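You operate a simulated robot arm through the tools that you are given. There is no shell and no other tool.

The job below is to be done with a simulated robot arm. You get a single attempt, and the scene is never put back.

## Task
Retime the clamped motor to turn Left; prove it at the gauge box.
Fine: cover off, ring's stripe to the housing's line for that way, cover back on; the clamp stays locked, the pieces beside the mat stay.

It is judged by the outcome, as a careful person would: the job done as asked, and still so three seconds after it is handed in. It fails if anything else is knocked over, pushed out of place, dropped, spilled or broken. Lids that push on must go on centred and level and be pressed home; caps that screw on are set level and turned clockwise until they are tight.

## Robot
A 7-joint arm with a two-finger parallel gripper, fixed in place. Base frame: the origin is on the floor under the middle of its stand, x ahead of it, y to its left, z up. Readings come in mm, degrees, newtons and seconds.
With the tool pointing down near the work surface it reaches from about 400 to 900 mm from the base axis. Its first joint turns from -115.0 to 115.0 degrees. Payload 3.91 kg.
Tool frame: the origin (TCP) lies between the finger pads and is the grasp point; the fingertips stand 30 mm ahead of it; z points along the fingers, y is the line along which they close. Largest opening 110 mm; finger width 20, thickness 10; the body of the gripper, 48 by 112 mm, starts 55 mm behind the TCP.
Orientation is told as [roll, pitch, yaw] about the base's x, y, z axes, in that order, counted from this pose: with the fingers straight down and closing along the base's y, the tool's x points along the base's -x, its y along +y and its z along -z.

## Interface
- The arm moves only by the tool send_rows. Its argument "deltas" is a list of rows, each a list of 7 numbers: the shift along the base's x, y, z in units of 100 mm (1.0 is 100 mm), then the turn, a rotation vector about the base's x, y, z in units of 90 degrees (1.0 is 90 degrees), then the closure, from 0 (fully open) to 1 (shut). In form: [[tx, ty, tz, rx, ry, rz, gripper], ...]. A call has 1 to 20 rows; each row is the pose to reach, as a shift and turn from the pose commanded when the call began. A call with a number of a shift or a turn outside -1 to 1 is refused whole. Rows are played at 5 a second. More than 50 mm and 8.6 degrees between two rows, or a gripper value outside its range, and nothing of the call is played. A pose out of reach is approached as far as the arm can. The call stops where the force on the tool passes 40 N (or 10 N more than at its start, if that is more) or the arm is blocked; 0.2 s more then pass. Each finger travels about 153 mm/s and halts on what it meets, pressing with about 36 N; the grip force reading is that of the motor and also rises with nothing between the fingers. The clock runs only during rows and for 0.2 s after the last one: add rows that repeat a pose to give the fingers time. It gives the time, the measured TCP pose, the force on the tool (base axes), the opening and the grip force at its end, in the units of the frame above (readings bear some noise), with the torque about the TCP (base axes, N m) and any sound that the robot's microphone picked up.
- Cameras (640 x 400 px; columns grow to the right, rows downward): "scene" is fixed at [391.8, 515.6, 1464.3]; the picture's right is [-0.85, -0.52, 0.00], its down [-0.43, 0.70, -0.56] and it looks along [0.30, -0.48, -0.83] (base axes); focal length 214 px, centre (320, 200). "wrist" rides on the gripper at [72, 17, -103] in the tool frame; the picture's right is [-0.23, 0.97, 0.00], its down [-0.76, -0.18, -0.62] and it looks along [-0.61, -0.14, 0.78] (tool axes); focal length 222 px, centre (320, 200). There is no depth. A picture from a camera that has moved, and an enlarged one, comes with that camera's place and axes in the base frame and with its lens. The place of the scene camera against the robot may be out by one fixed shift of up to 25 mm in any direction.
- get_image(camera): a new picture of that camera. The clock stands still meanwhile.
- lift_body(by): slides the trunk up (or, below 0, down) by that many mm; the arm rides with it, the base frame stays. It gives what a move gives, with no picture.
- zoom(camera, box): a new picture of the part [left, top, right, bottom] of that camera's present view, enlarged. The clock stands still meanwhile.
- job_done(): hands the job in; it is judged then, once.

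Places have to be worked out from the pictures, the camera data and where the tool is seen. Open the gripper and draw the arm clear of the work before you hand the job in, unless the task says otherwise.

The tools are called after "Request:" by a JSON object that holds its "fn" and its "kwargs". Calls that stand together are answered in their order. send_rows: Moves the arm, as the interface text tells. Its arguments: {"type":"object","properties":{"deltas":{"type":"array","items":{"type":"array","items":{"type":"number"}}}},"required":["deltas"]} The other tools are called the same way: lift_body (by) moves the trunk up or down; get_image (camera) takes a picture; zoom (camera, box) takes an enlarged picture of a part of a camera's view; job_done () hands the job in.

At the start:

```text
time_s: 0.0
position: [552.2, -62.6, 1247.5]
tool_rot: [0.1, 0.0, 0.0]
ft_force: [-0.5, 0.1, -0.4]
ft_torque: [-0.01, 0.0, 0.01]
gripper_width: 110.2
finger_force: 0.0
trunk travel left (down, up): [-825.0, 165.0]
```

scene: 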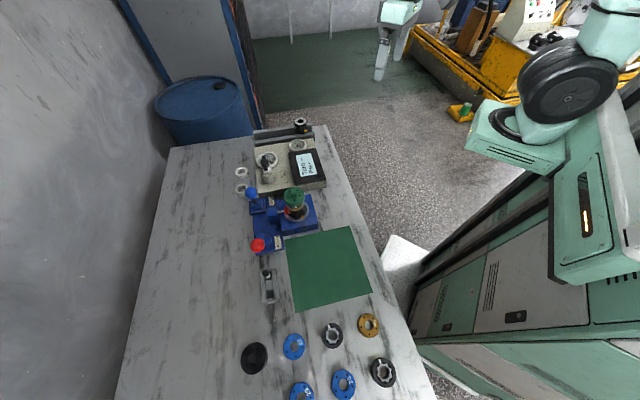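
wrist: 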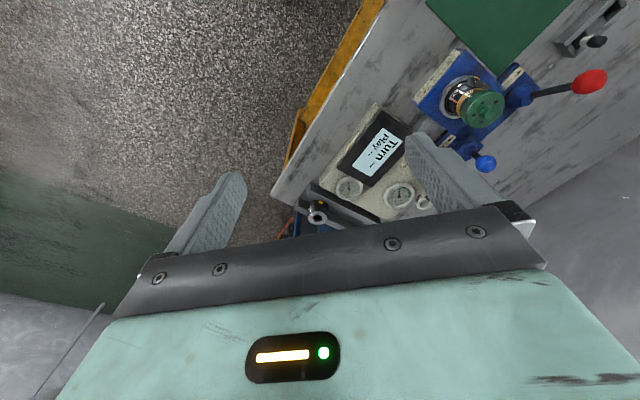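

I start by looking closer at the bench, the clamped motor and the gauge box before moving anything.

Request:
{"fn": "zoom", "kwargs": {"camera": "scene", "box": [220, 110, 340, 185]}}

Request:
{"fn": "zoom", "kwargs": {"camera": "scene", "box": [230, 170, 342, 240]}}

Request:
{"fn": "zoom", "kwargs": {"camera": "scene", "box": [230, 300, 406, 400]}}

Request:
{"fn": "zoom", "kwargs": {"camera": "wrist", "box": [400, 20, 640, 170]}}

Request:
{"fn": "zoom", "kwargs": {"camera": "wrist", "box": [290, 90, 450, 240]}}

```text
5.33 times, centred on (280, 148) of scene
camera zoom: at [391.8, 515.6, 1464.3], right [-0.85, -0.52, 0.0], down [-0.43, 0.7, -0.56], along [0.3, -0.48, -0.83], focal length 1144 px, centre (533, 480)
```

zoom: 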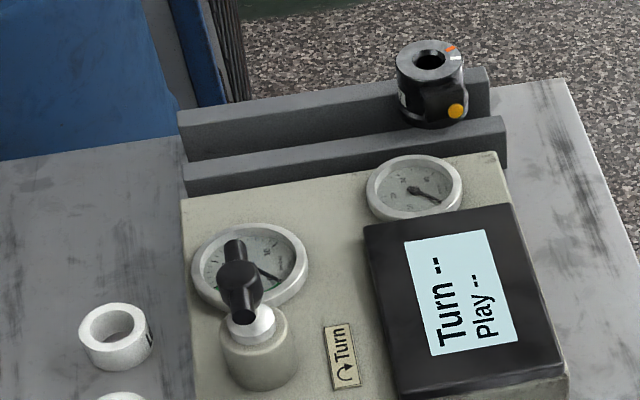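

```text
5.71 times, centred on (286, 205) of scene
camera zoom: at [391.8, 515.6, 1464.3], right [-0.85, -0.52, 0.0], down [-0.43, 0.7, -0.56], along [0.3, -0.48, -0.83], focal length 1226 px, centre (514, 171)
```

zoom: 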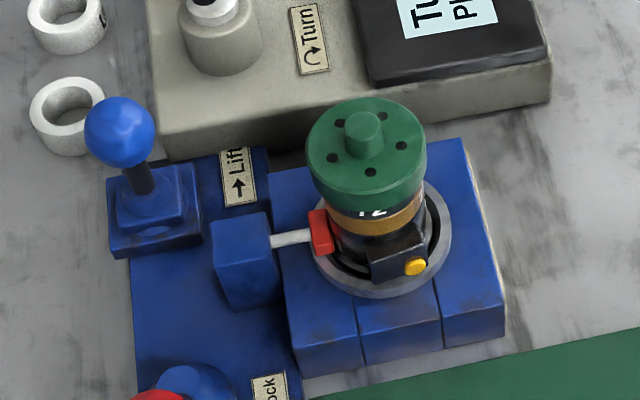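

```text
3.64 times, centred on (318, 350) of scene
camera zoom: at [391.8, 515.6, 1464.3], right [-0.85, -0.52, 0.0], down [-0.43, 0.7, -0.56], along [0.3, -0.48, -0.83], focal length 780 px, centre (327, -346)
```

zoom: 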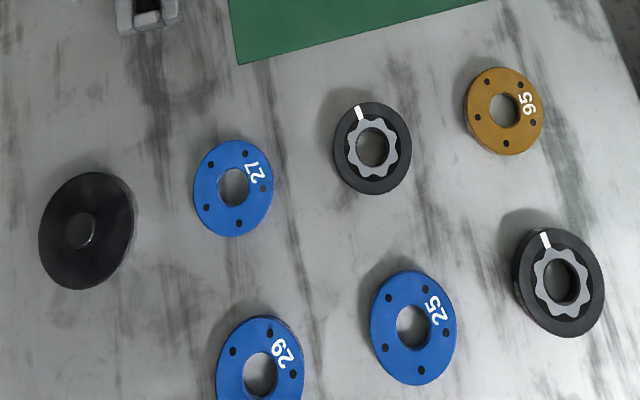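

```text
2.67 times, centred on (520, 95) of wrist
camera zoom: at [479.7, -46.5, 1350.9], right [0.23, 0.97, 0.0], down [0.76, -0.18, 0.62], along [0.61, -0.14, -0.78], focal length 592 px, centre (-213, 480)
```

zoom: 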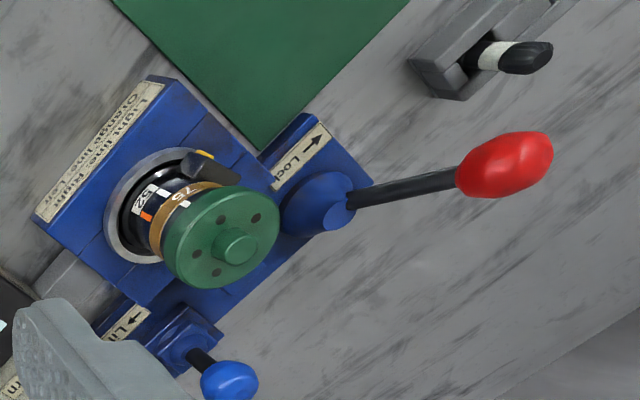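

```text
2.67 times, centred on (370, 165) of wrist
camera zoom: at [479.7, -46.5, 1350.9], right [0.23, 0.97, 0.0], down [0.76, -0.18, 0.62], along [0.61, -0.14, -0.78], focal length 592 px, centre (187, 293)
```

zoom: 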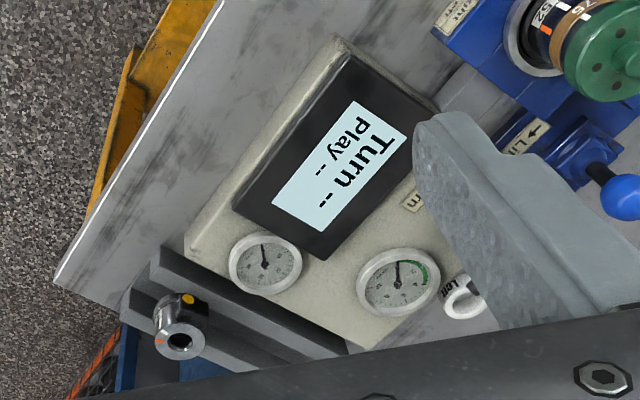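

The motor stands in the blue clamp at roughly (674, 222, top ~930 mm); the red lock lever reaches toward +y and a blue Lift lever sits at about (818, 271). I move the wrist camera sideways at safe height for clearer views of the labels.

Request:
{"fn": "send_rows", "kwargs": {"deltas": [[0, 0.4, 0, 0, 0, 0, 0], [0, 0.8, 0, 0, 0, 0, 0], [0, 1.0, 0, 0, 0, 0, 0]]}}

Request:
{"fn": "send_rows", "kwargs": {"deltas": [[0, 0.4, -0.2, 0, 0, 0, 0], [0, 0.8, -0.4, 0, 0, 0, 0], [0, 1.0, -0.5, 0, 0, 0, 0]]}}

Request:
{"fn": "get_image", "kwargs": {"camera": "wrist"}}

```text
time_s: 0.8
position: [551.7, 35.9, 1245.4]
tool_rot: [0.0, 0.0, 0.0]
ft_force: [-1.0, 0.1, -0.3]
ft_torque: [0.0, -0.05, 0.0]
gripper_width: 109.8
finger_force: 0.0
trunk travel left (down, up): [-825.0, 165.0]
```

```text
time_s: 1.6
position: [552.1, 136.7, 1195.7]
tool_rot: [0.0, -0.1, 0.0]
ft_force: [-0.3, -0.1, 0.2]
ft_torque: [0.03, -0.02, -0.01]
gripper_width: 110.1
finger_force: 0.1
trunk travel left (down, up): [-825.0, 165.0]
```

```text
taken
camera wrist: at [480.7, 153.1, 1299.2], right [0.23, 0.97, 0.0], down [0.76, -0.18, 0.62], along [0.61, -0.14, -0.78], focal length 222 px, centre (320, 200)
```

wrist: 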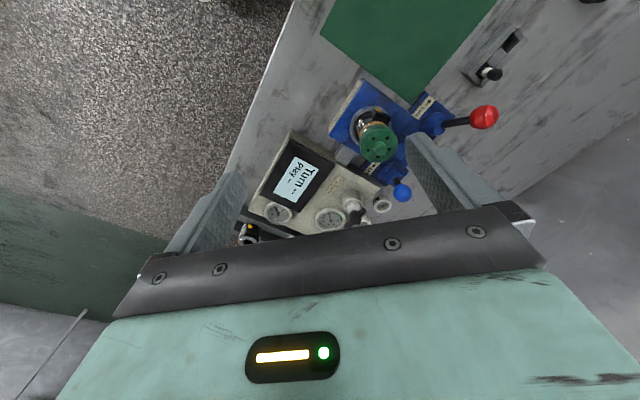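

The motor and box are now nearer the view's middle; I enlarge the parts to read the labels.

Request:
{"fn": "zoom", "kwargs": {"camera": "wrist", "box": [320, 70, 448, 150]}}

Request:
{"fn": "zoom", "kwargs": {"camera": "wrist", "box": [230, 130, 410, 245]}}

Request:
{"fn": "zoom", "kwargs": {"camera": "wrist", "box": [390, 20, 540, 140]}}

```text
5.00 times, centred on (384, 110) of wrist
camera zoom: at [480.7, 153.1, 1299.2], right [0.23, 0.97, 0.0], down [0.76, -0.18, 0.62], along [0.61, -0.14, -0.78], focal length 1111 px, centre (0, 650)
```

zoom: 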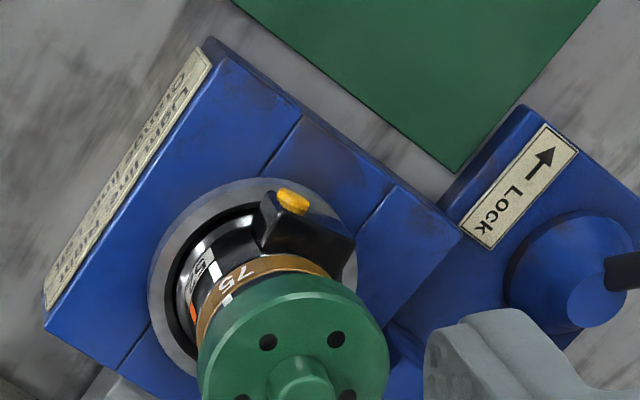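

```text
3.48 times, centred on (320, 188) of wrist
camera zoom: at [480.7, 153.1, 1299.2], right [0.23, 0.97, 0.0], down [0.76, -0.18, 0.62], along [0.61, -0.14, -0.78], focal length 773 px, centre (320, 244)
```

zoom: 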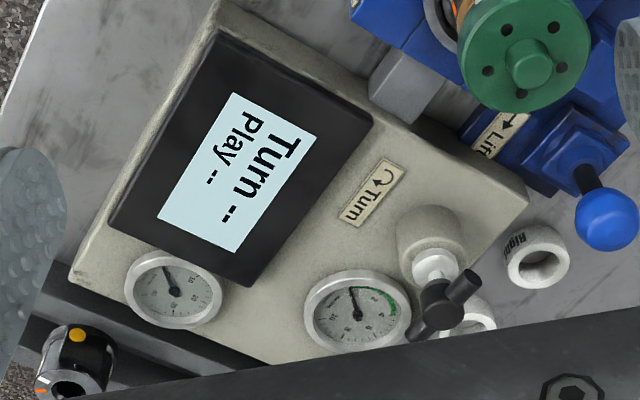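

```text
3.33 times, centred on (465, 80) of wrist
camera zoom: at [480.7, 153.1, 1299.2], right [0.23, 0.97, 0.0], down [0.76, -0.18, 0.62], along [0.61, -0.14, -0.78], focal length 740 px, centre (-163, 600)
```

zoom: 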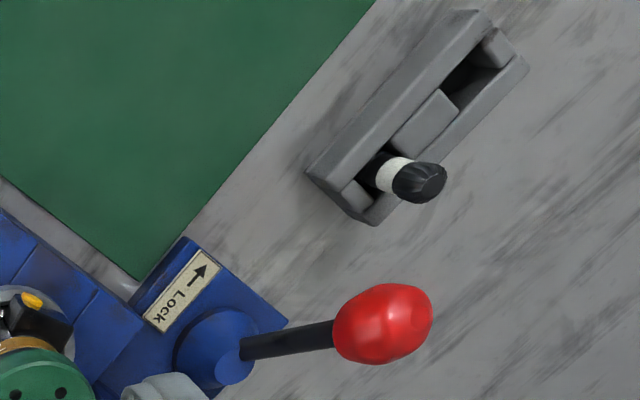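

The housing carries "52" with light and orange lines, and the clamp plate has a legend I must read. I lower the trunk a little to bring the wrist camera closer.

Request:
{"fn": "lift_body", "kwargs": {"by": -120}}

Request:
{"fn": "get_image", "kwargs": {"camera": "wrist"}}

Request:
{"fn": "zoom", "kwargs": {"camera": "wrist", "box": [320, 40, 480, 140]}}

Request:
{"fn": "get_image", "kwargs": {"camera": "scene"}}

```text
time_s: 3.1
position: [553.1, 135.9, 1075.9]
tool_rot: [0.1, 0.0, 0.0]
ft_force: [-0.6, -0.9, -0.8]
ft_torque: [-0.02, 0.0, -0.01]
gripper_width: 109.8
finger_force: 0.0
trunk travel left (down, up): [-705.0, 285.0]
```

```text
taken
camera wrist: at [481.0, 153.0, 1179.3], right [0.23, 0.97, 0.0], down [0.76, -0.18, 0.62], along [0.61, -0.14, -0.78], focal length 222 px, centre (320, 200)
```

wrist: 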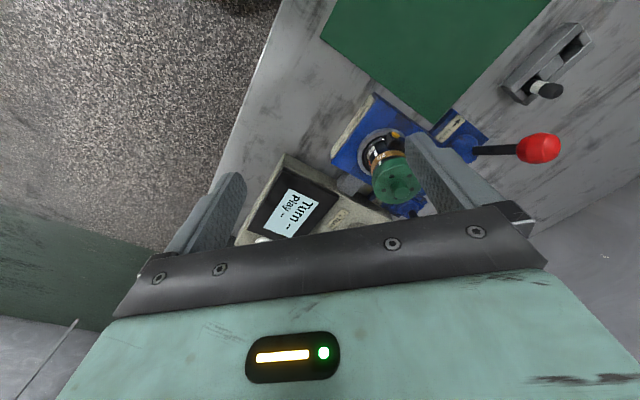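

```text
4.00 times, centred on (400, 90) of wrist
camera zoom: at [481.0, 153.0, 1179.3], right [0.23, 0.97, 0.0], down [0.76, -0.18, 0.62], along [0.61, -0.14, -0.78], focal length 888 px, centre (0, 640)
```

zoom: 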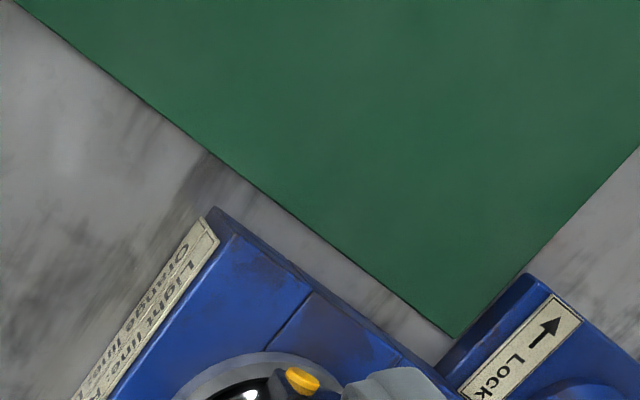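

```text
taken
```

scene: 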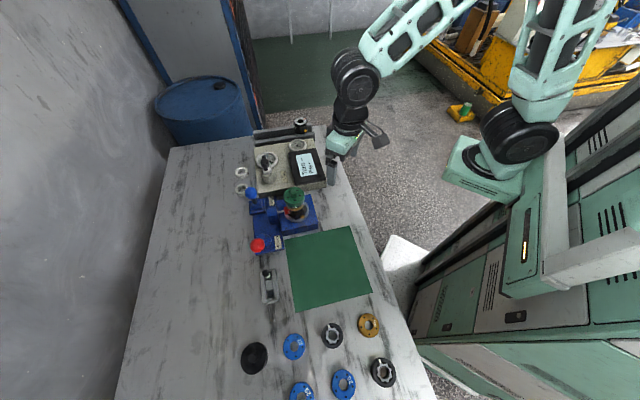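

I yaw the tool about 45° and come closer so the camera looks at the motor between the fingers, staying clear of it (fingertips above ~960 mm and ~80 mm off its axis).

Request:
{"fn": "send_rows", "kwargs": {"deltas": [[0, 0, 0, 0, 0, 0.083, 0], [0.1, 0.1, -0.1, 0, 0, 0.166, 0], [0.15, 0.15, -0.2, 0, 0, 0.25, 0], [0.2, 0.2, -0.3, 0, 0, 0.333, 0], [0.25, 0.25, -0.4, 0, 0, 0.416, 0], [0.3, 0.3, -0.5, 0, 0, 0.5, 0]]}}

Request:
{"fn": "get_image", "kwargs": {"camera": "wrist"}}

Request:
{"fn": "zoom", "kwargs": {"camera": "wrist", "box": [240, 60, 480, 210]}}

```text
time_s: 4.5
position: [583.1, 166.3, 1025.1]
tool_rot: [0.0, -0.1, 45.1]
ft_force: [0.3, -0.4, -0.7]
ft_torque: [-0.02, 0.01, -0.01]
gripper_width: 109.8
finger_force: 0.1
trunk travel left (down, up): [-705.0, 285.0]
```

```text
taken
camera wrist: at [519.9, 127.2, 1129.1], right [-0.53, 0.85, 0.0], down [0.66, 0.41, 0.62], along [0.53, 0.33, -0.78], focal length 222 px, centre (320, 200)
```

wrist: 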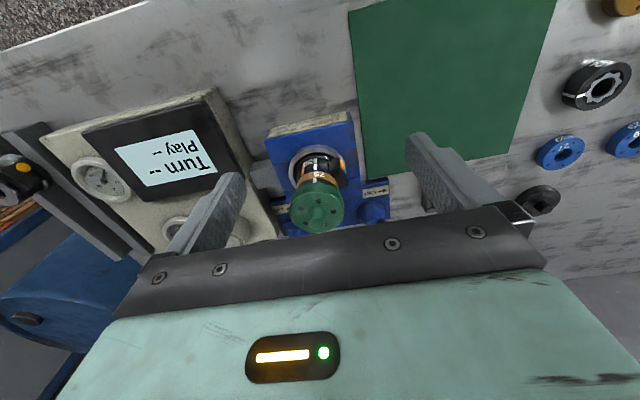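

```text
2.67 times, centred on (360, 135) of wrist
camera zoom: at [519.9, 127.2, 1129.1], right [-0.53, 0.85, 0.0], down [0.66, 0.41, 0.62], along [0.53, 0.33, -0.78], focal length 592 px, centre (213, 373)
```

zoom: 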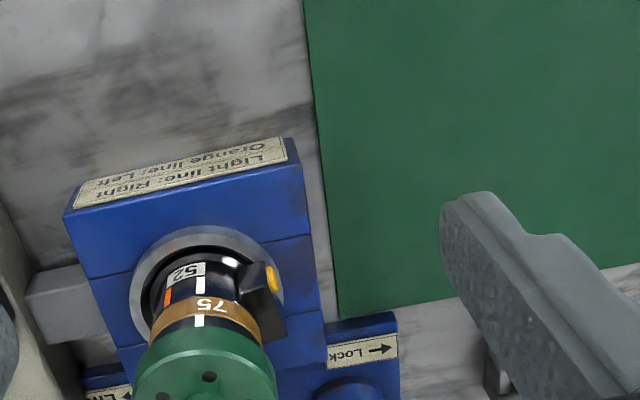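

The legend reads "Light line: Right; Orange line: Left", and the ring's stripe now sits at the light line, so it must go to the orange one. I tilt the camera to see the motor from the side, still clear of it.

Request:
{"fn": "send_rows", "kwargs": {"deltas": [[-0.03, -0.02, -0.3, -0.04, 0.063, 0, 0], [-0.06, -0.05, -0.6, -0.08, 0.126, 0, 0], [-0.1, -0.07, -0.95, -0.118, 0.189, 0, 0], [-0.1, -0.07, -0.95, -0.118, 0.189, 0, 0]]}}

Request:
{"fn": "get_image", "kwargs": {"camera": "wrist"}}

Request:
{"fn": "zoom", "kwargs": {"camera": "wrist", "box": [240, 110, 400, 210]}}

```text
time_s: 5.5
position: [573.4, 160.4, 930.3]
tool_rot: [4.7, 19.5, 45.7]
ft_force: [-0.2, -0.1, 1.1]
ft_torque: [-0.03, -0.01, -0.01]
gripper_width: 109.6
finger_force: 0.1
trunk travel left (down, up): [-705.0, 285.0]
```

```text
taken
camera wrist: at [544.4, 141.8, 1054.0], right [-0.53, 0.85, 0.0], down [0.81, 0.5, 0.32], along [0.27, 0.17, -0.95], focal length 222 px, centre (320, 200)
```

wrist: 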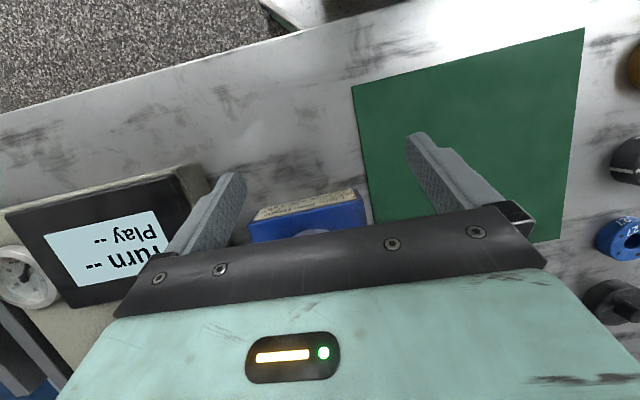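

```text
4.00 times, centred on (320, 160) of wrist
camera zoom: at [544.4, 141.8, 1054.0], right [-0.53, 0.85, 0.0], down [0.81, 0.5, 0.32], along [0.27, 0.17, -0.95], focal length 888 px, centre (320, 360)
```

zoom: 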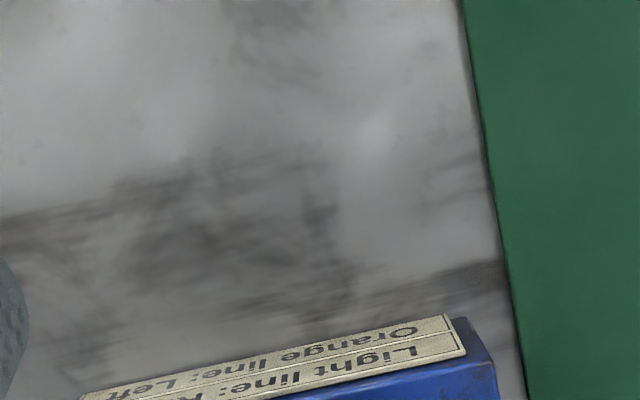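

The tilt went the wrong way (camera now looks straighter down). I reverse it: 40° back the other way, retreating toward the robot.

Request:
{"fn": "send_rows", "kwargs": {"deltas": [[-0.1, -0.06, 0.1, 0.039, -0.063, 0, 0], [-0.2, -0.12, 0.2, 0.079, -0.126, 0, 0], [-0.3, -0.19, 0.2, 0.118, -0.189, 0, 0], [-0.4, -0.25, 0.2, 0.157, -0.252, 0, 0], [-0.5, -0.32, 0.2, 0.197, -0.315, 0, 0], [-0.59, -0.38, 0.2, 0.236, -0.378, 0, 0], [-0.59, -0.38, 0.2, 0.236, -0.378, 0, 0]]}}

Request:
{"fn": "get_image", "kwargs": {"camera": "wrist"}}

Request:
{"fn": "zoom", "kwargs": {"camera": "wrist", "box": [240, 110, 400, 210]}}

```text
time_s: 7.1
position: [513.6, 120.5, 949.7]
tool_rot: [-4.7, -19.7, 45.9]
ft_force: [-0.3, -1.0, 0.5]
ft_torque: [0.02, 0.01, -0.02]
gripper_width: 110.0
finger_force: 0.1
trunk travel left (down, up): [-705.0, 285.0]
```

```text
taken
camera wrist: at [425.1, 65.3, 1022.8], right [-0.53, 0.85, 0.0], down [0.44, 0.27, 0.85], along [0.72, 0.45, -0.52], focal length 222 px, centre (320, 200)
```

wrist: 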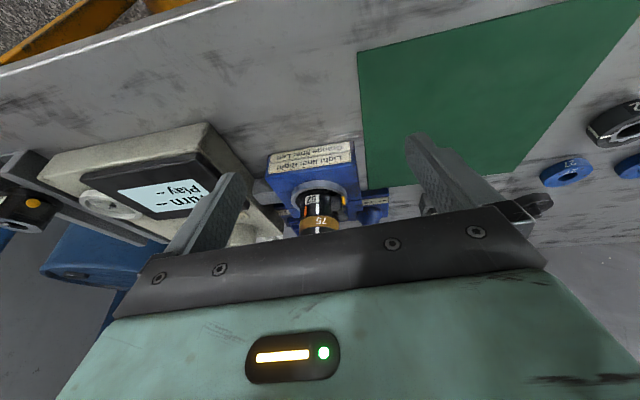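

```text
4.00 times, centred on (320, 160) of wrist
camera zoom: at [425.1, 65.3, 1022.8], right [-0.53, 0.85, 0.0], down [0.44, 0.27, 0.85], along [0.72, 0.45, -0.52], focal length 888 px, centre (320, 360)
```

zoom: 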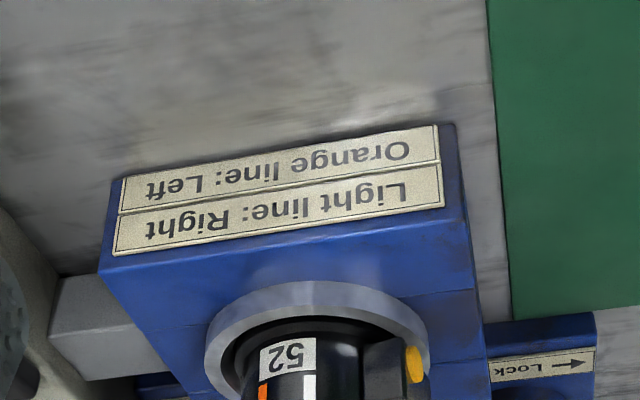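

The legend is confirmed. I move ~55 mm forward and ~55 mm up so that the whole motor shows above the gripper edge in the picture.

Request:
{"fn": "send_rows", "kwargs": {"deltas": [[0.17, 0.1, 0.3, 0, 0, 0, 0], [0.34, 0.21, 0.55, 0, 0, 0, 0], [0.5, 0.31, 0.6, 0, 0, 0, 0], [0.5, 0.31, 0.6, 0, 0, 0, 0]]}}

Request:
{"fn": "get_image", "kwargs": {"camera": "wrist"}}

Request:
{"fn": "zoom", "kwargs": {"camera": "wrist", "box": [240, 120, 400, 220]}}

```text
time_s: 8.1
position: [565.1, 153.6, 1011.5]
tool_rot: [-4.7, -19.5, 45.8]
ft_force: [-1.3, -0.3, 0.5]
ft_torque: [0.0, 0.01, 0.0]
gripper_width: 109.8
finger_force: 0.0
trunk travel left (down, up): [-705.0, 285.0]
```

```text
taken
camera wrist: at [475.1, 97.4, 1083.2], right [-0.53, 0.85, 0.0], down [0.44, 0.27, 0.85], along [0.72, 0.45, -0.52], focal length 222 px, centre (320, 200)
```

wrist: 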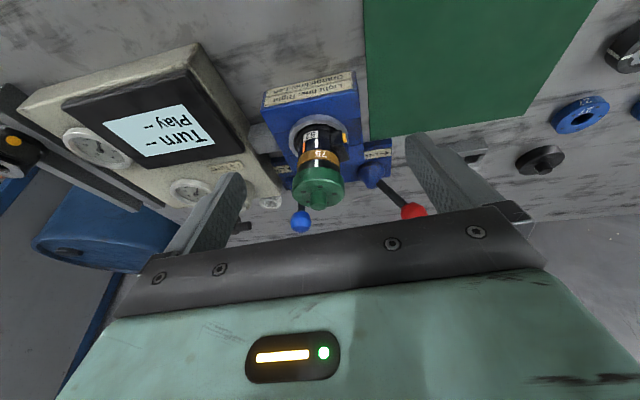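

```text
4.00 times, centred on (320, 170) of wrist
camera zoom: at [475.1, 97.4, 1083.2], right [-0.53, 0.85, 0.0], down [0.44, 0.27, 0.85], along [0.72, 0.45, -0.52], focal length 888 px, centre (320, 320)
```

zoom: 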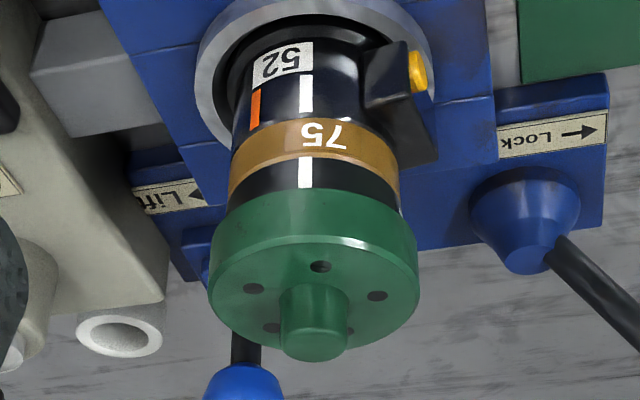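

Now the stack is clear: housing with light line and orange line, gold band "75", black ring with white stripe (at the light line), then the green cover (~66 mm) with a centre knob. The stripe must turn counter-clockwise (seen from above) about 45°. Next I look closely at the gauge box, so I rise, level the tool and move over it.

Request:
{"fn": "send_rows", "kwargs": {"deltas": [[0, 0, 0.3, 0, 0, 0, 0], [0, 0, 0.4, -0.04, 0.063, 0, 0], [0, 0, 0.5, -0.08, 0.126, 0, 0], [0, 0, 0.5, -0.118, 0.189, 0, 0]]}}

Request:
{"fn": "send_rows", "kwargs": {"deltas": [[0.2, 0, 0, 0, 0, -0.083, 0], [0.4, 0, 0, 0, 0, -0.166, 0], [0.6, 0, 0, 0, 0, -0.25, 0], [0.8, 0, 0, 0, 0, -0.333, 0], [1.0, 0, 0, 0, 0, -0.416, 0], [1.0, 0, 0, 0, 0, -0.5, 0], [1.0, 0, 0, 0, 0, -0.5, 0]]}}

Request:
{"fn": "get_image", "kwargs": {"camera": "wrist"}}

Request:
{"fn": "zoom", "kwargs": {"camera": "wrist", "box": [200, 100, 440, 250]}}

```text
time_s: 9.1
position: [563.9, 153.4, 1061.9]
tool_rot: [0.0, 0.1, 45.0]
ft_force: [-1.0, 0.0, 0.1]
ft_torque: [0.01, 0.01, -0.01]
gripper_width: 110.1
finger_force: 0.1
trunk travel left (down, up): [-705.0, 285.0]
```

```text
time_s: 10.7
position: [663.6, 151.4, 1059.2]
tool_rot: [0.1, 0.0, 0.0]
ft_force: [-0.6, 0.2, 0.5]
ft_torque: [-0.02, -0.02, 0.0]
gripper_width: 110.0
finger_force: 0.0
trunk travel left (down, up): [-705.0, 285.0]
```

```text
taken
camera wrist: at [592.7, 169.2, 1163.9], right [0.23, 0.97, 0.0], down [0.76, -0.18, 0.62], along [0.61, -0.14, -0.78], focal length 222 px, centre (320, 200)
```

wrist: 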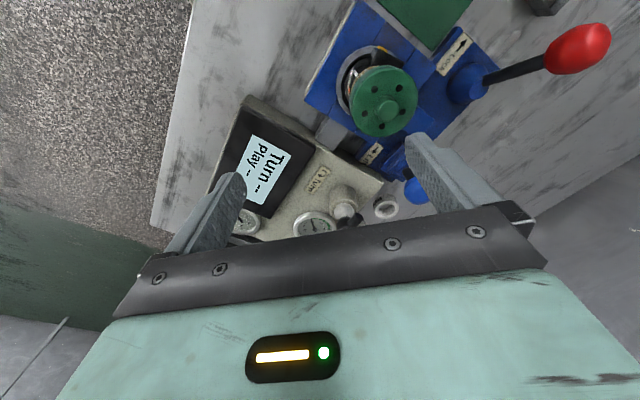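

```text
2.67 times, centred on (320, 175) of wrist
camera zoom: at [592.7, 169.2, 1163.9], right [0.23, 0.97, 0.0], down [0.76, -0.18, 0.62], along [0.61, -0.14, -0.78], focal length 592 px, centre (320, 267)
```

zoom: 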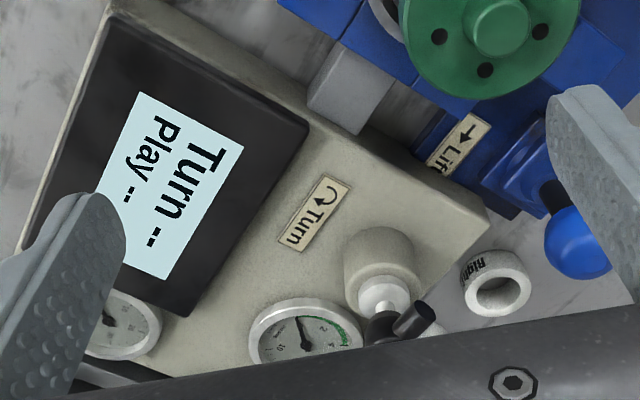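

The motor axis triangulates to about (671, 217) with knob top near z 945. I move on ~90 mm in x to bring the gauge box handle into the clear part of the view.

Request:
{"fn": "send_rows", "kwargs": {"deltas": [[0.3, -0.1, 0, 0, 0, 0, 0], [0.6, -0.2, 0, 0, 0, 0, 0], [0.9, -0.3, 0, 0, 0, 0, 0], [0.9, -0.3, 0, 0, 0, 0, 0]]}}

Request:
{"fn": "get_image", "kwargs": {"camera": "wrist"}}

Request:
{"fn": "zoom", "kwargs": {"camera": "wrist", "box": [200, 80, 440, 230]}}

```text
time_s: 11.7
position: [753.1, 120.3, 1059.6]
tool_rot: [0.0, 0.0, 0.0]
ft_force: [0.2, -0.2, -0.8]
ft_torque: [0.01, -0.02, 0.01]
gripper_width: 110.0
finger_force: 0.1
trunk travel left (down, up): [-705.0, 285.0]
```

```text
taken
camera wrist: at [681.6, 138.0, 1163.9], right [0.23, 0.97, 0.0], down [0.76, -0.18, 0.62], along [0.61, -0.14, -0.78], focal length 222 px, centre (320, 200)
```

wrist: 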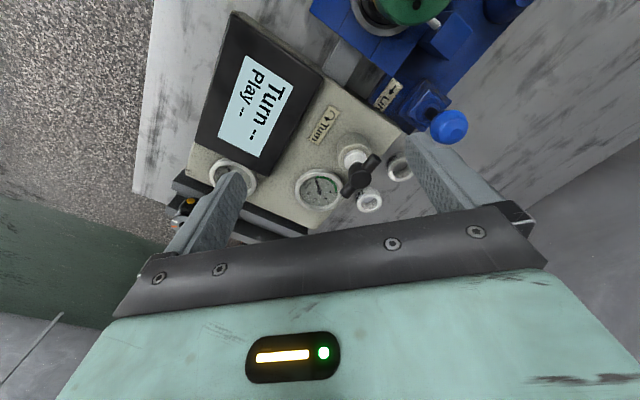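

```text
2.67 times, centred on (320, 155) of wrist
camera zoom: at [681.6, 138.0, 1163.9], right [0.23, 0.97, 0.0], down [0.76, -0.18, 0.62], along [0.61, -0.14, -0.78], focal length 592 px, centre (320, 320)
```

zoom: 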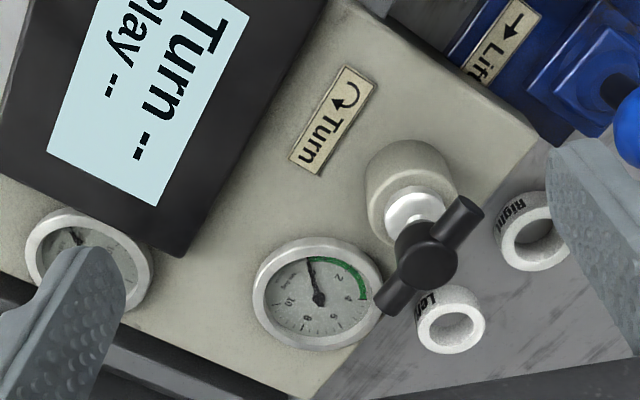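

The box has a T-handled valve (centre ≈ (871, 155, 883)) with a clockwise "Turn" arrow, and a display now blank ("--"). I go back for a close top view of the cover to find its centre and how it holds.

Request:
{"fn": "send_rows", "kwargs": {"deltas": [[-0.25, 0.2, 0, 0, 0, 0, 0], [-0.5, 0.4, 0, 0, 0, 0, 0], [-0.75, 0.6, 0, 0, 0, 0, 0], [-1.0, 0.8, 0, 0, 0, 0, 0]]}}

Request:
{"fn": "send_rows", "kwargs": {"deltas": [[-0.2, 0.2, 0, 0, 0, 0, 0], [-0.34, 0.26, -0.3, 0, 0, 0, 0], [-0.34, 0.26, -0.6, 0, 0, 0, 0], [-0.34, 0.26, -0.6, 0, 0, 0, 0]]}}

Request:
{"fn": "get_image", "kwargs": {"camera": "wrist"}}

Request:
{"fn": "zoom", "kwargs": {"camera": "wrist", "box": [224, 110, 416, 230]}}

```text
time_s: 12.7
position: [655.0, 203.1, 1060.7]
tool_rot: [0.1, 0.0, 0.0]
ft_force: [-0.5, -1.2, 0.0]
ft_torque: [0.02, 0.0, 0.01]
gripper_width: 110.3
finger_force: 0.0
trunk travel left (down, up): [-705.0, 285.0]
```

```text
time_s: 13.7
position: [621.5, 229.1, 1001.8]
tool_rot: [0.0, 0.1, 0.0]
ft_force: [0.4, -0.7, -0.1]
ft_torque: [0.0, -0.04, 0.03]
gripper_width: 109.9
finger_force: 0.0
trunk travel left (down, up): [-705.0, 285.0]
```

```text
taken
camera wrist: at [548.9, 246.4, 1105.2], right [0.23, 0.97, 0.0], down [0.76, -0.18, 0.62], along [0.61, -0.14, -0.78], focal length 222 px, centre (320, 200)
```

wrist: 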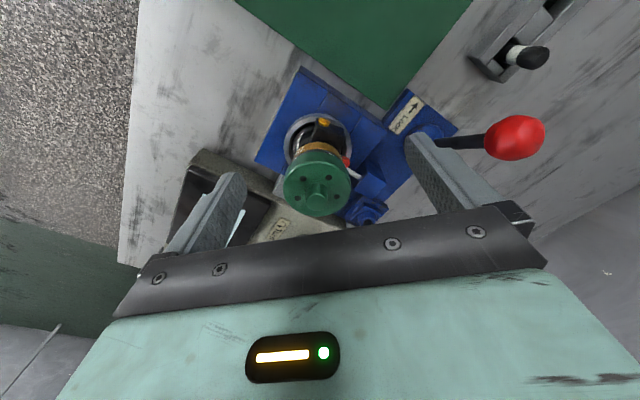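

```text
3.33 times, centred on (320, 170) of wrist
camera zoom: at [548.9, 246.4, 1105.2], right [0.23, 0.97, 0.0], down [0.76, -0.18, 0.62], along [0.61, -0.14, -0.78], focal length 740 px, centre (320, 300)
```

zoom: 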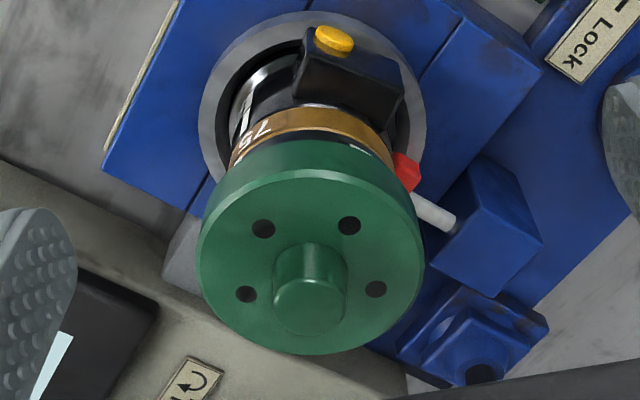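

I zoom further on the rim, where a small white mark shows next to the cover, and on the red pad of the clamp.

Request:
{"fn": "zoom", "kwargs": {"camera": "wrist", "box": [280, 120, 376, 180]}}

Request:
{"fn": "zoom", "kwargs": {"camera": "scene", "box": [270, 175, 326, 210]}}

Request:
{"fn": "zoom", "kwargs": {"camera": "wrist", "box": [456, 20, 560, 90]}}

```text
6.67 times, centred on (328, 150) of wrist
camera zoom: at [548.9, 246.4, 1105.2], right [0.23, 0.97, 0.0], down [0.76, -0.18, 0.62], along [0.61, -0.14, -0.78], focal length 1481 px, centre (267, 533)
```

zoom: 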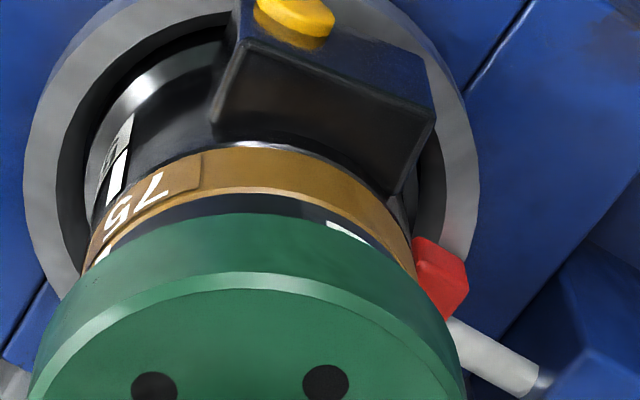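

```text
11.43 times, centred on (298, 192) of scene
camera zoom: at [391.8, 515.6, 1464.3], right [-0.85, -0.52, 0.0], down [-0.43, 0.7, -0.56], along [0.3, -0.48, -0.83], focal length 2451 px, centre (571, 286)
```

zoom: 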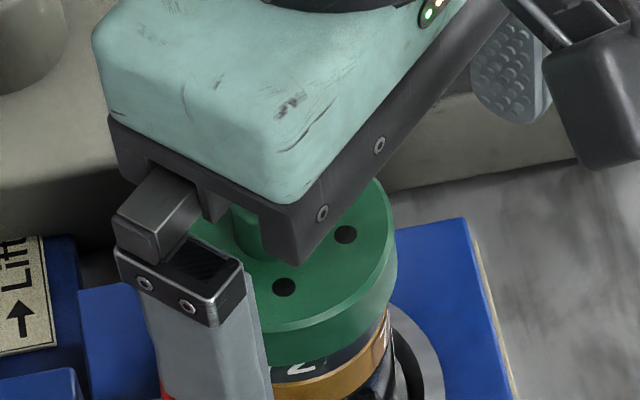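

```text
5.71 times, centred on (508, 55) of wrist
camera zoom: at [548.9, 246.4, 1105.2], right [0.23, 0.97, 0.0], down [0.76, -0.18, 0.62], along [0.61, -0.14, -0.78], focal length 1269 px, centre (-754, 1029)
```

zoom: 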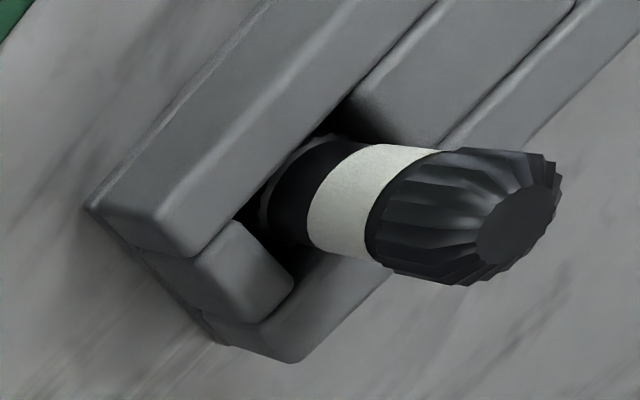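

From several views the cover's axis comes out at about (668.6, 216), cover body z ≈ 922–939 and knob top ≈ 952; the red clamp pad (z≈870) and yellow-button block are lower. I move over the axis at the present height and check the alignment.

Request:
{"fn": "send_rows", "kwargs": {"deltas": [[0.2, -0.05, 0, 0, 0, 0, 0], [0.4, -0.1, 0, 0, 0, 0, 0], [0.484, -0.134, 0, 0, 0, 0, 0], [0.484, -0.134, 0, 0, 0, 0, 0]]}}

Request:
{"fn": "get_image", "kwargs": {"camera": "wrist"}}

Request:
{"fn": "zoom", "kwargs": {"camera": "wrist", "box": [224, 70, 416, 190]}}

```text
time_s: 14.7
position: [668.9, 216.3, 1000.5]
tool_rot: [0.0, 0.0, 0.0]
ft_force: [-0.3, 0.0, 0.1]
ft_torque: [0.0, 0.01, -0.01]
gripper_width: 109.7
finger_force: 0.1
trunk travel left (down, up): [-705.0, 285.0]
```

```text
taken
camera wrist: at [597.3, 232.6, 1104.7], right [0.23, 0.97, 0.0], down [0.76, -0.18, 0.62], along [0.61, -0.14, -0.78], focal length 222 px, centre (320, 200)
```

wrist: 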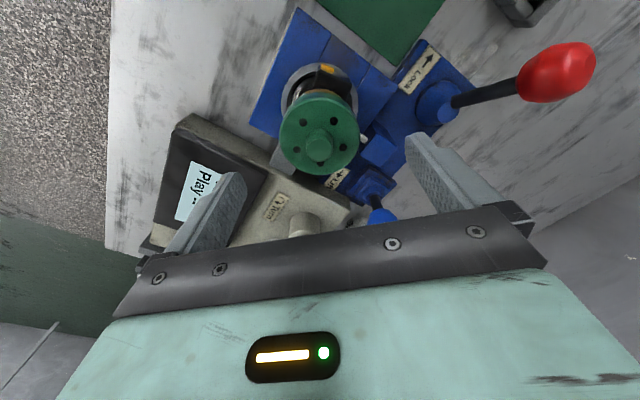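

```text
3.33 times, centred on (320, 130) of wrist
camera zoom: at [597.3, 232.6, 1104.7], right [0.23, 0.97, 0.0], down [0.76, -0.18, 0.62], along [0.61, -0.14, -0.78], focal length 740 px, centre (320, 433)
```

zoom: 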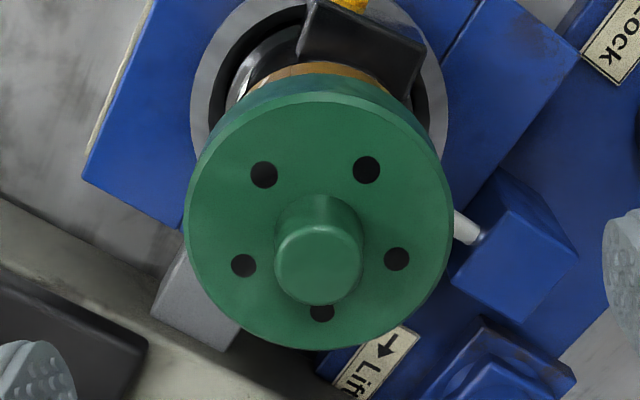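

The cover centre lines up with the tool axis (column 320, expected row) within 1–2 mm. I descend straight to TCP z ≈ 954 so the tips stay just above the cover's lower edge, then close.

Request:
{"fn": "send_rows", "kwargs": {"deltas": [[0, 0, -0.2, 0, 0, 0, 0], [0, 0, -0.4, 0, 0, 0, 0], [0, 0, -0.465, 0, 0, 0, 0], [0, 0, -0.465, 0, 0, 0, 0]]}}

Request:
{"fn": "get_image", "kwargs": {"camera": "wrist"}}

Request:
{"fn": "zoom", "kwargs": {"camera": "scene", "box": [260, 165, 340, 215]}}

```text
time_s: 15.7
position: [668.6, 217.2, 953.0]
tool_rot: [-0.1, -0.1, 0.0]
ft_force: [0.4, -0.1, 0.1]
ft_torque: [0.01, -0.01, 0.0]
gripper_width: 109.9
finger_force: 0.0
trunk travel left (down, up): [-705.0, 285.0]
```

```text
taken
camera wrist: at [596.9, 232.8, 1057.4], right [0.23, 0.97, 0.0], down [0.76, -0.18, 0.62], along [0.61, -0.14, -0.78], focal length 222 px, centre (320, 200)
```

wrist: 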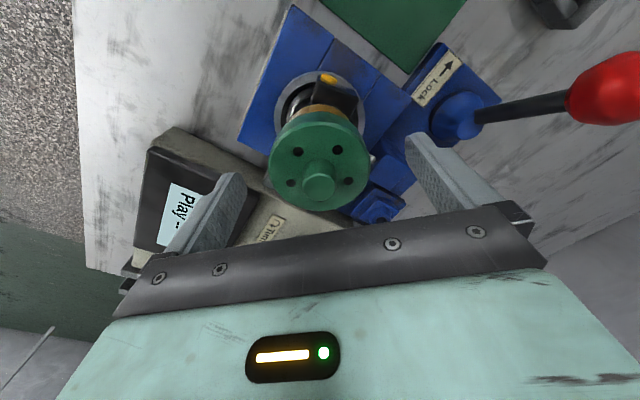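

```text
8.00 times, centred on (300, 190) of scene
camera zoom: at [391.8, 515.6, 1464.3], right [-0.85, -0.52, 0.0], down [-0.43, 0.7, -0.56], along [0.3, -0.48, -0.83], focal length 1716 px, centre (480, 280)
```

zoom: 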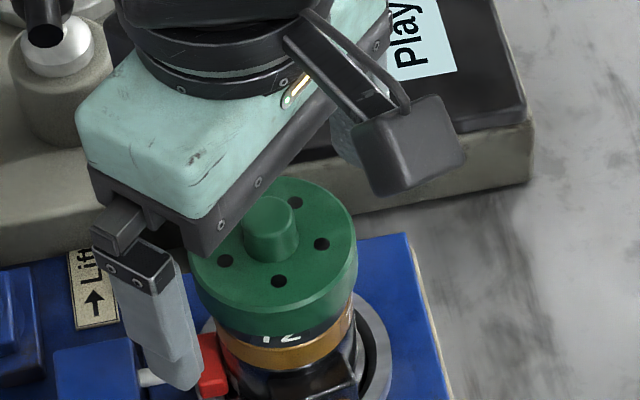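

Tips stand beside the cover rim with no contact. I close the fingers on the rim.

Request:
{"fn": "send_rows", "kwargs": {"deltas": [[0, 0, 0, 0, 0, 0, 0.3], [0, 0, 0, 0, 0, 0, 1], [0, 0, 0, 0, 0, 0, 1], [0, 0, 0, 0, 0, 0, 1]]}}

Request:
{"fn": "get_image", "kwargs": {"camera": "wrist"}}

Request:
{"fn": "zoom", "kwargs": {"camera": "wrist", "box": [224, 90, 416, 210]}}

Request:
{"fn": "zoom", "kwargs": {"camera": "scene", "box": [260, 165, 340, 215]}}

```text
time_s: 16.7
position: [669.8, 215.6, 953.1]
tool_rot: [0.0, 0.0, 0.0]
ft_force: [0.1, -1.0, -0.3]
ft_torque: [0.0, 0.03, -0.02]
gripper_width: 63.4
finger_force: 35.9
trunk travel left (down, up): [-705.0, 285.0]
```

```text
taken
camera wrist: at [597.0, 232.8, 1057.5], right [0.23, 0.97, 0.0], down [0.76, -0.18, 0.62], along [0.61, -0.14, -0.78], focal length 222 px, centre (320, 200)
```

wrist: 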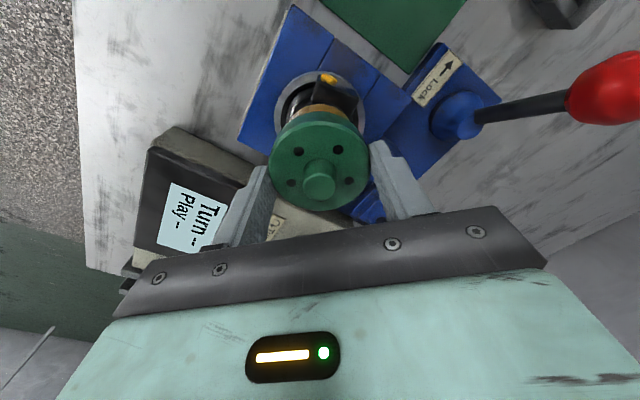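

```text
3.33 times, centred on (320, 150) of wrist
camera zoom: at [597.0, 232.8, 1057.5], right [0.23, 0.97, 0.0], down [0.76, -0.18, 0.62], along [0.61, -0.14, -0.78], focal length 740 px, centre (320, 367)
```

zoom: 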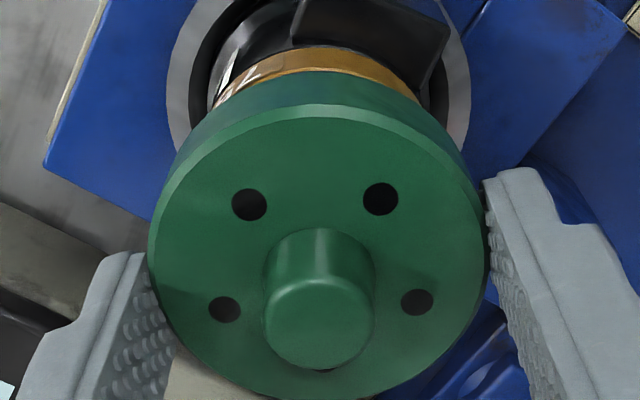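

```text
8.00 times, centred on (300, 190) of scene
camera zoom: at [391.8, 515.6, 1464.3], right [-0.85, -0.52, 0.0], down [-0.43, 0.7, -0.56], along [0.3, -0.48, -0.83], focal length 1716 px, centre (480, 280)
```

zoom: 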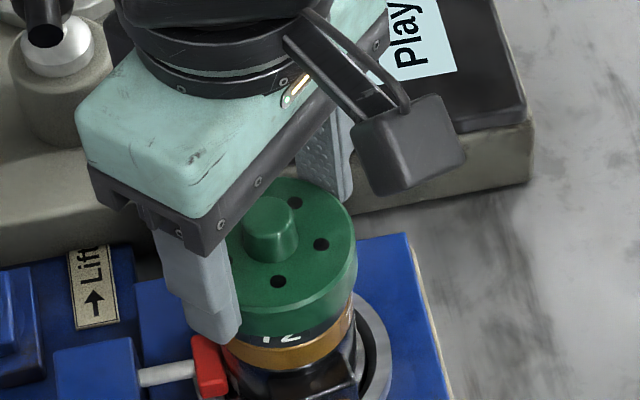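

The cover is gripped at 63.4 mm. I test whether it simply pulls off with a small, slow upward pull and watch the force.

Request:
{"fn": "send_rows", "kwargs": {"deltas": [[0, 0, 0.01, 0, 0, 0, 1], [0, 0, 0.02, 0, 0, 0, 1], [0, 0, 0.03, 0, 0, 0, 1], [0, 0, 0.03, 0, 0, 0, 1]]}}

Request:
{"fn": "zoom", "kwargs": {"camera": "scene", "box": [260, 165, 340, 215]}}

```text
time_s: 17.7
position: [668.1, 216.0, 956.4]
tool_rot: [0.0, 0.0, 0.0]
ft_force: [-1.5, 0.4, -3.2]
ft_torque: [-0.01, -0.02, -0.02]
gripper_width: 63.2
finger_force: 35.9
trunk travel left (down, up): [-705.0, 285.0]
```

```text
8.00 times, centred on (300, 190) of scene
camera zoom: at [391.8, 515.6, 1464.3], right [-0.85, -0.52, 0.0], down [-0.43, 0.7, -0.56], along [0.3, -0.48, -0.83], focal length 1716 px, centre (480, 280)
```

zoom: 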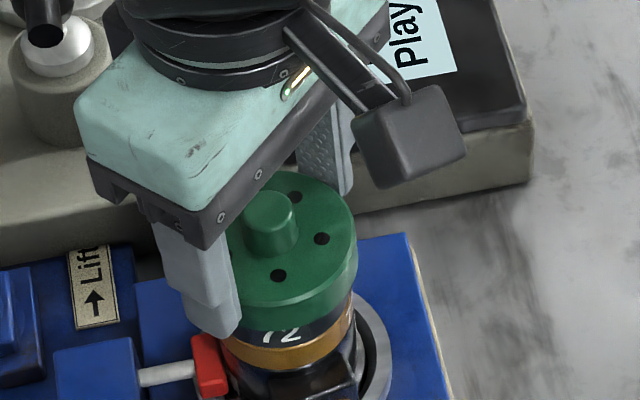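

The cover lifts freely (only ~3 N, its weight) and the black ring stays ("72" is more exposed). I continue straight up slowly.

Request:
{"fn": "send_rows", "kwargs": {"deltas": [[0, 0, 0.04, 0, 0, 0, 1], [0, 0, 0.08, 0, 0, 0, 1], [0, 0, 0.12, 0, 0, 0, 1], [0, 0, 0.16, 0, 0, 0, 1], [0, 0, 0.2, 0, 0, 0, 1], [0, 0, 0.25, 0, 0, 0, 1], [0, 0, 0.3, 0, 0, 0, 1], [0, 0, 0.3, 0, 0, 0, 1]]}}

Request:
{"fn": "zoom", "kwargs": {"camera": "scene", "box": [260, 165, 340, 215]}}

Request:
{"fn": "get_image", "kwargs": {"camera": "wrist"}}

```text
time_s: 19.5
position: [669.5, 215.1, 988.4]
tool_rot: [0.0, 0.0, 0.0]
ft_force: [-0.3, -0.1, -1.6]
ft_torque: [0.01, -0.02, -0.01]
gripper_width: 63.2
finger_force: 36.0
trunk travel left (down, up): [-705.0, 285.0]
```

```text
8.00 times, centred on (300, 190) of scene
camera zoom: at [391.8, 515.6, 1464.3], right [-0.85, -0.52, 0.0], down [-0.43, 0.7, -0.56], along [0.3, -0.48, -0.83], focal length 1716 px, centre (480, 280)
```

zoom: 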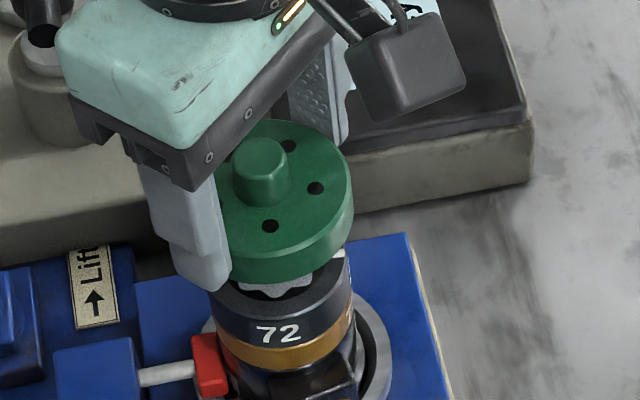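

```text
taken
camera wrist: at [597.4, 231.4, 1091.0], right [0.23, 0.97, 0.0], down [0.76, -0.18, 0.62], along [0.61, -0.14, -0.78], focal length 222 px, centre (320, 200)
```

wrist: 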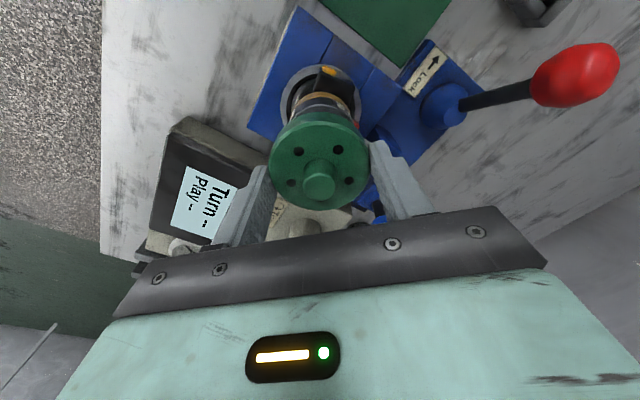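

The cover is off and hangs level; the ring "72" with its toothed silver centre is exposed. I raise a bit more and carry the cover over the green mat.

Request:
{"fn": "send_rows", "kwargs": {"deltas": [[0, 0, 0.3, 0, 0, 0, 1], [-0.2, 0.15, 0.3, 0, 0, 0, 1], [-0.45, 0.3, 0.3, 0, 0, 0, 1], [-0.7, 0.48, 0.3, 0, 0, 0, 1], [-0.95, 0.65, 0.3, 0, 0, 0, 1]]}}

Request:
{"fn": "send_rows", "kwargs": {"deltas": [[-0.25, 0.15, 0, 0, 0, 0, 1], [-0.54, 0.34, 0, 0, 0, 0, 1], [-0.54, 0.34, -0.3, 0, 0, 0, 1], [-0.54, 0.34, -0.6, 0, 0, 0, 1], [-0.54, 0.34, -0.9, 0, 0, 0, 1], [-0.54, 0.34, -1.0, 0, 0, 0, 1]]}}

Request:
{"fn": "get_image", "kwargs": {"camera": "scene"}}

Request:
{"fn": "get_image", "kwargs": {"camera": "wrist"}}

```text
time_s: 20.7
position: [574.3, 280.4, 1017.7]
tool_rot: [0.0, 0.1, 0.0]
ft_force: [0.1, -0.5, -2.0]
ft_torque: [0.04, 0.0, 0.01]
gripper_width: 63.5
finger_force: 36.0
trunk travel left (down, up): [-705.0, 285.0]
```

```text
time_s: 22.1
position: [519.1, 312.8, 916.7]
tool_rot: [0.1, 0.0, 0.0]
ft_force: [-1.1, -1.1, -2.6]
ft_torque: [-0.02, 0.03, -0.02]
gripper_width: 63.4
finger_force: 36.4
trunk travel left (down, up): [-705.0, 285.0]
```

```text
taken
```

scene: 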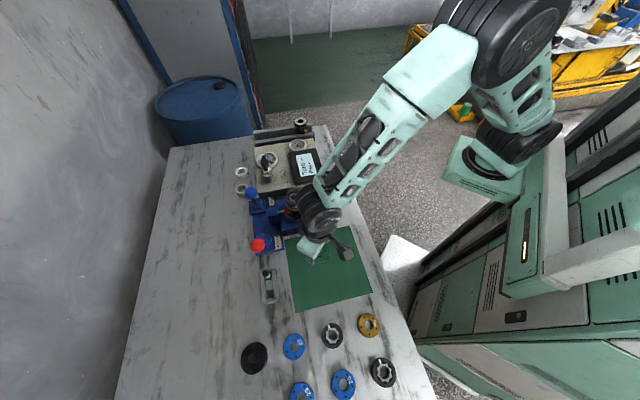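

```text
taken
camera wrist: at [447.8, 330.1, 1020.0], right [0.23, 0.97, 0.0], down [0.76, -0.18, 0.62], along [0.61, -0.14, -0.78], focal length 222 px, centre (320, 200)
```

wrist: 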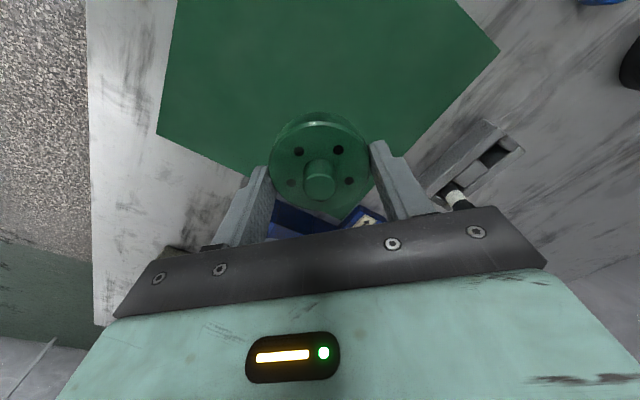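

The cover hangs over the mat, well inside its borders. I lower it to about 13 mm above the mat, then feel for contact in small steps.

Request:
{"fn": "send_rows", "kwargs": {"deltas": [[0, 0, -0.25, 0, 0, 0, 1], [0, 0, -0.5, 0, 0, 0, 1], [0, 0, -0.7, 0, 0, 0, 1], [0, 0, -0.8, 0, 0, 0, 1], [0, 0, -0.8, 0, 0, 0, 1]]}}

Request:
{"fn": "zoom", "kwargs": {"camera": "scene", "box": [284, 220, 372, 275]}}

```text
time_s: 23.3
position: [519.6, 313.2, 835.3]
tool_rot: [-0.1, 0.0, 0.1]
ft_force: [-1.4, -2.6, 9.2]
ft_torque: [-0.35, 0.33, 0.07]
gripper_width: 63.6
finger_force: 36.5
trunk travel left (down, up): [-705.0, 285.0]
```

```text
7.27 times, centred on (328, 248) of scene
camera zoom: at [391.8, 515.6, 1464.3], right [-0.85, -0.52, 0.0], down [-0.43, 0.7, -0.56], along [0.3, -0.48, -0.83], focal length 1560 px, centre (262, -146)
```

zoom: 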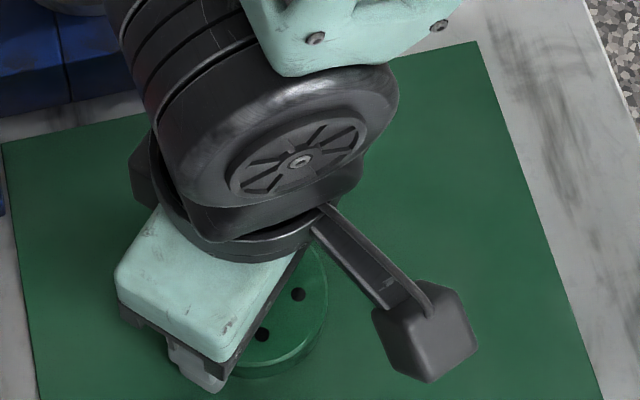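

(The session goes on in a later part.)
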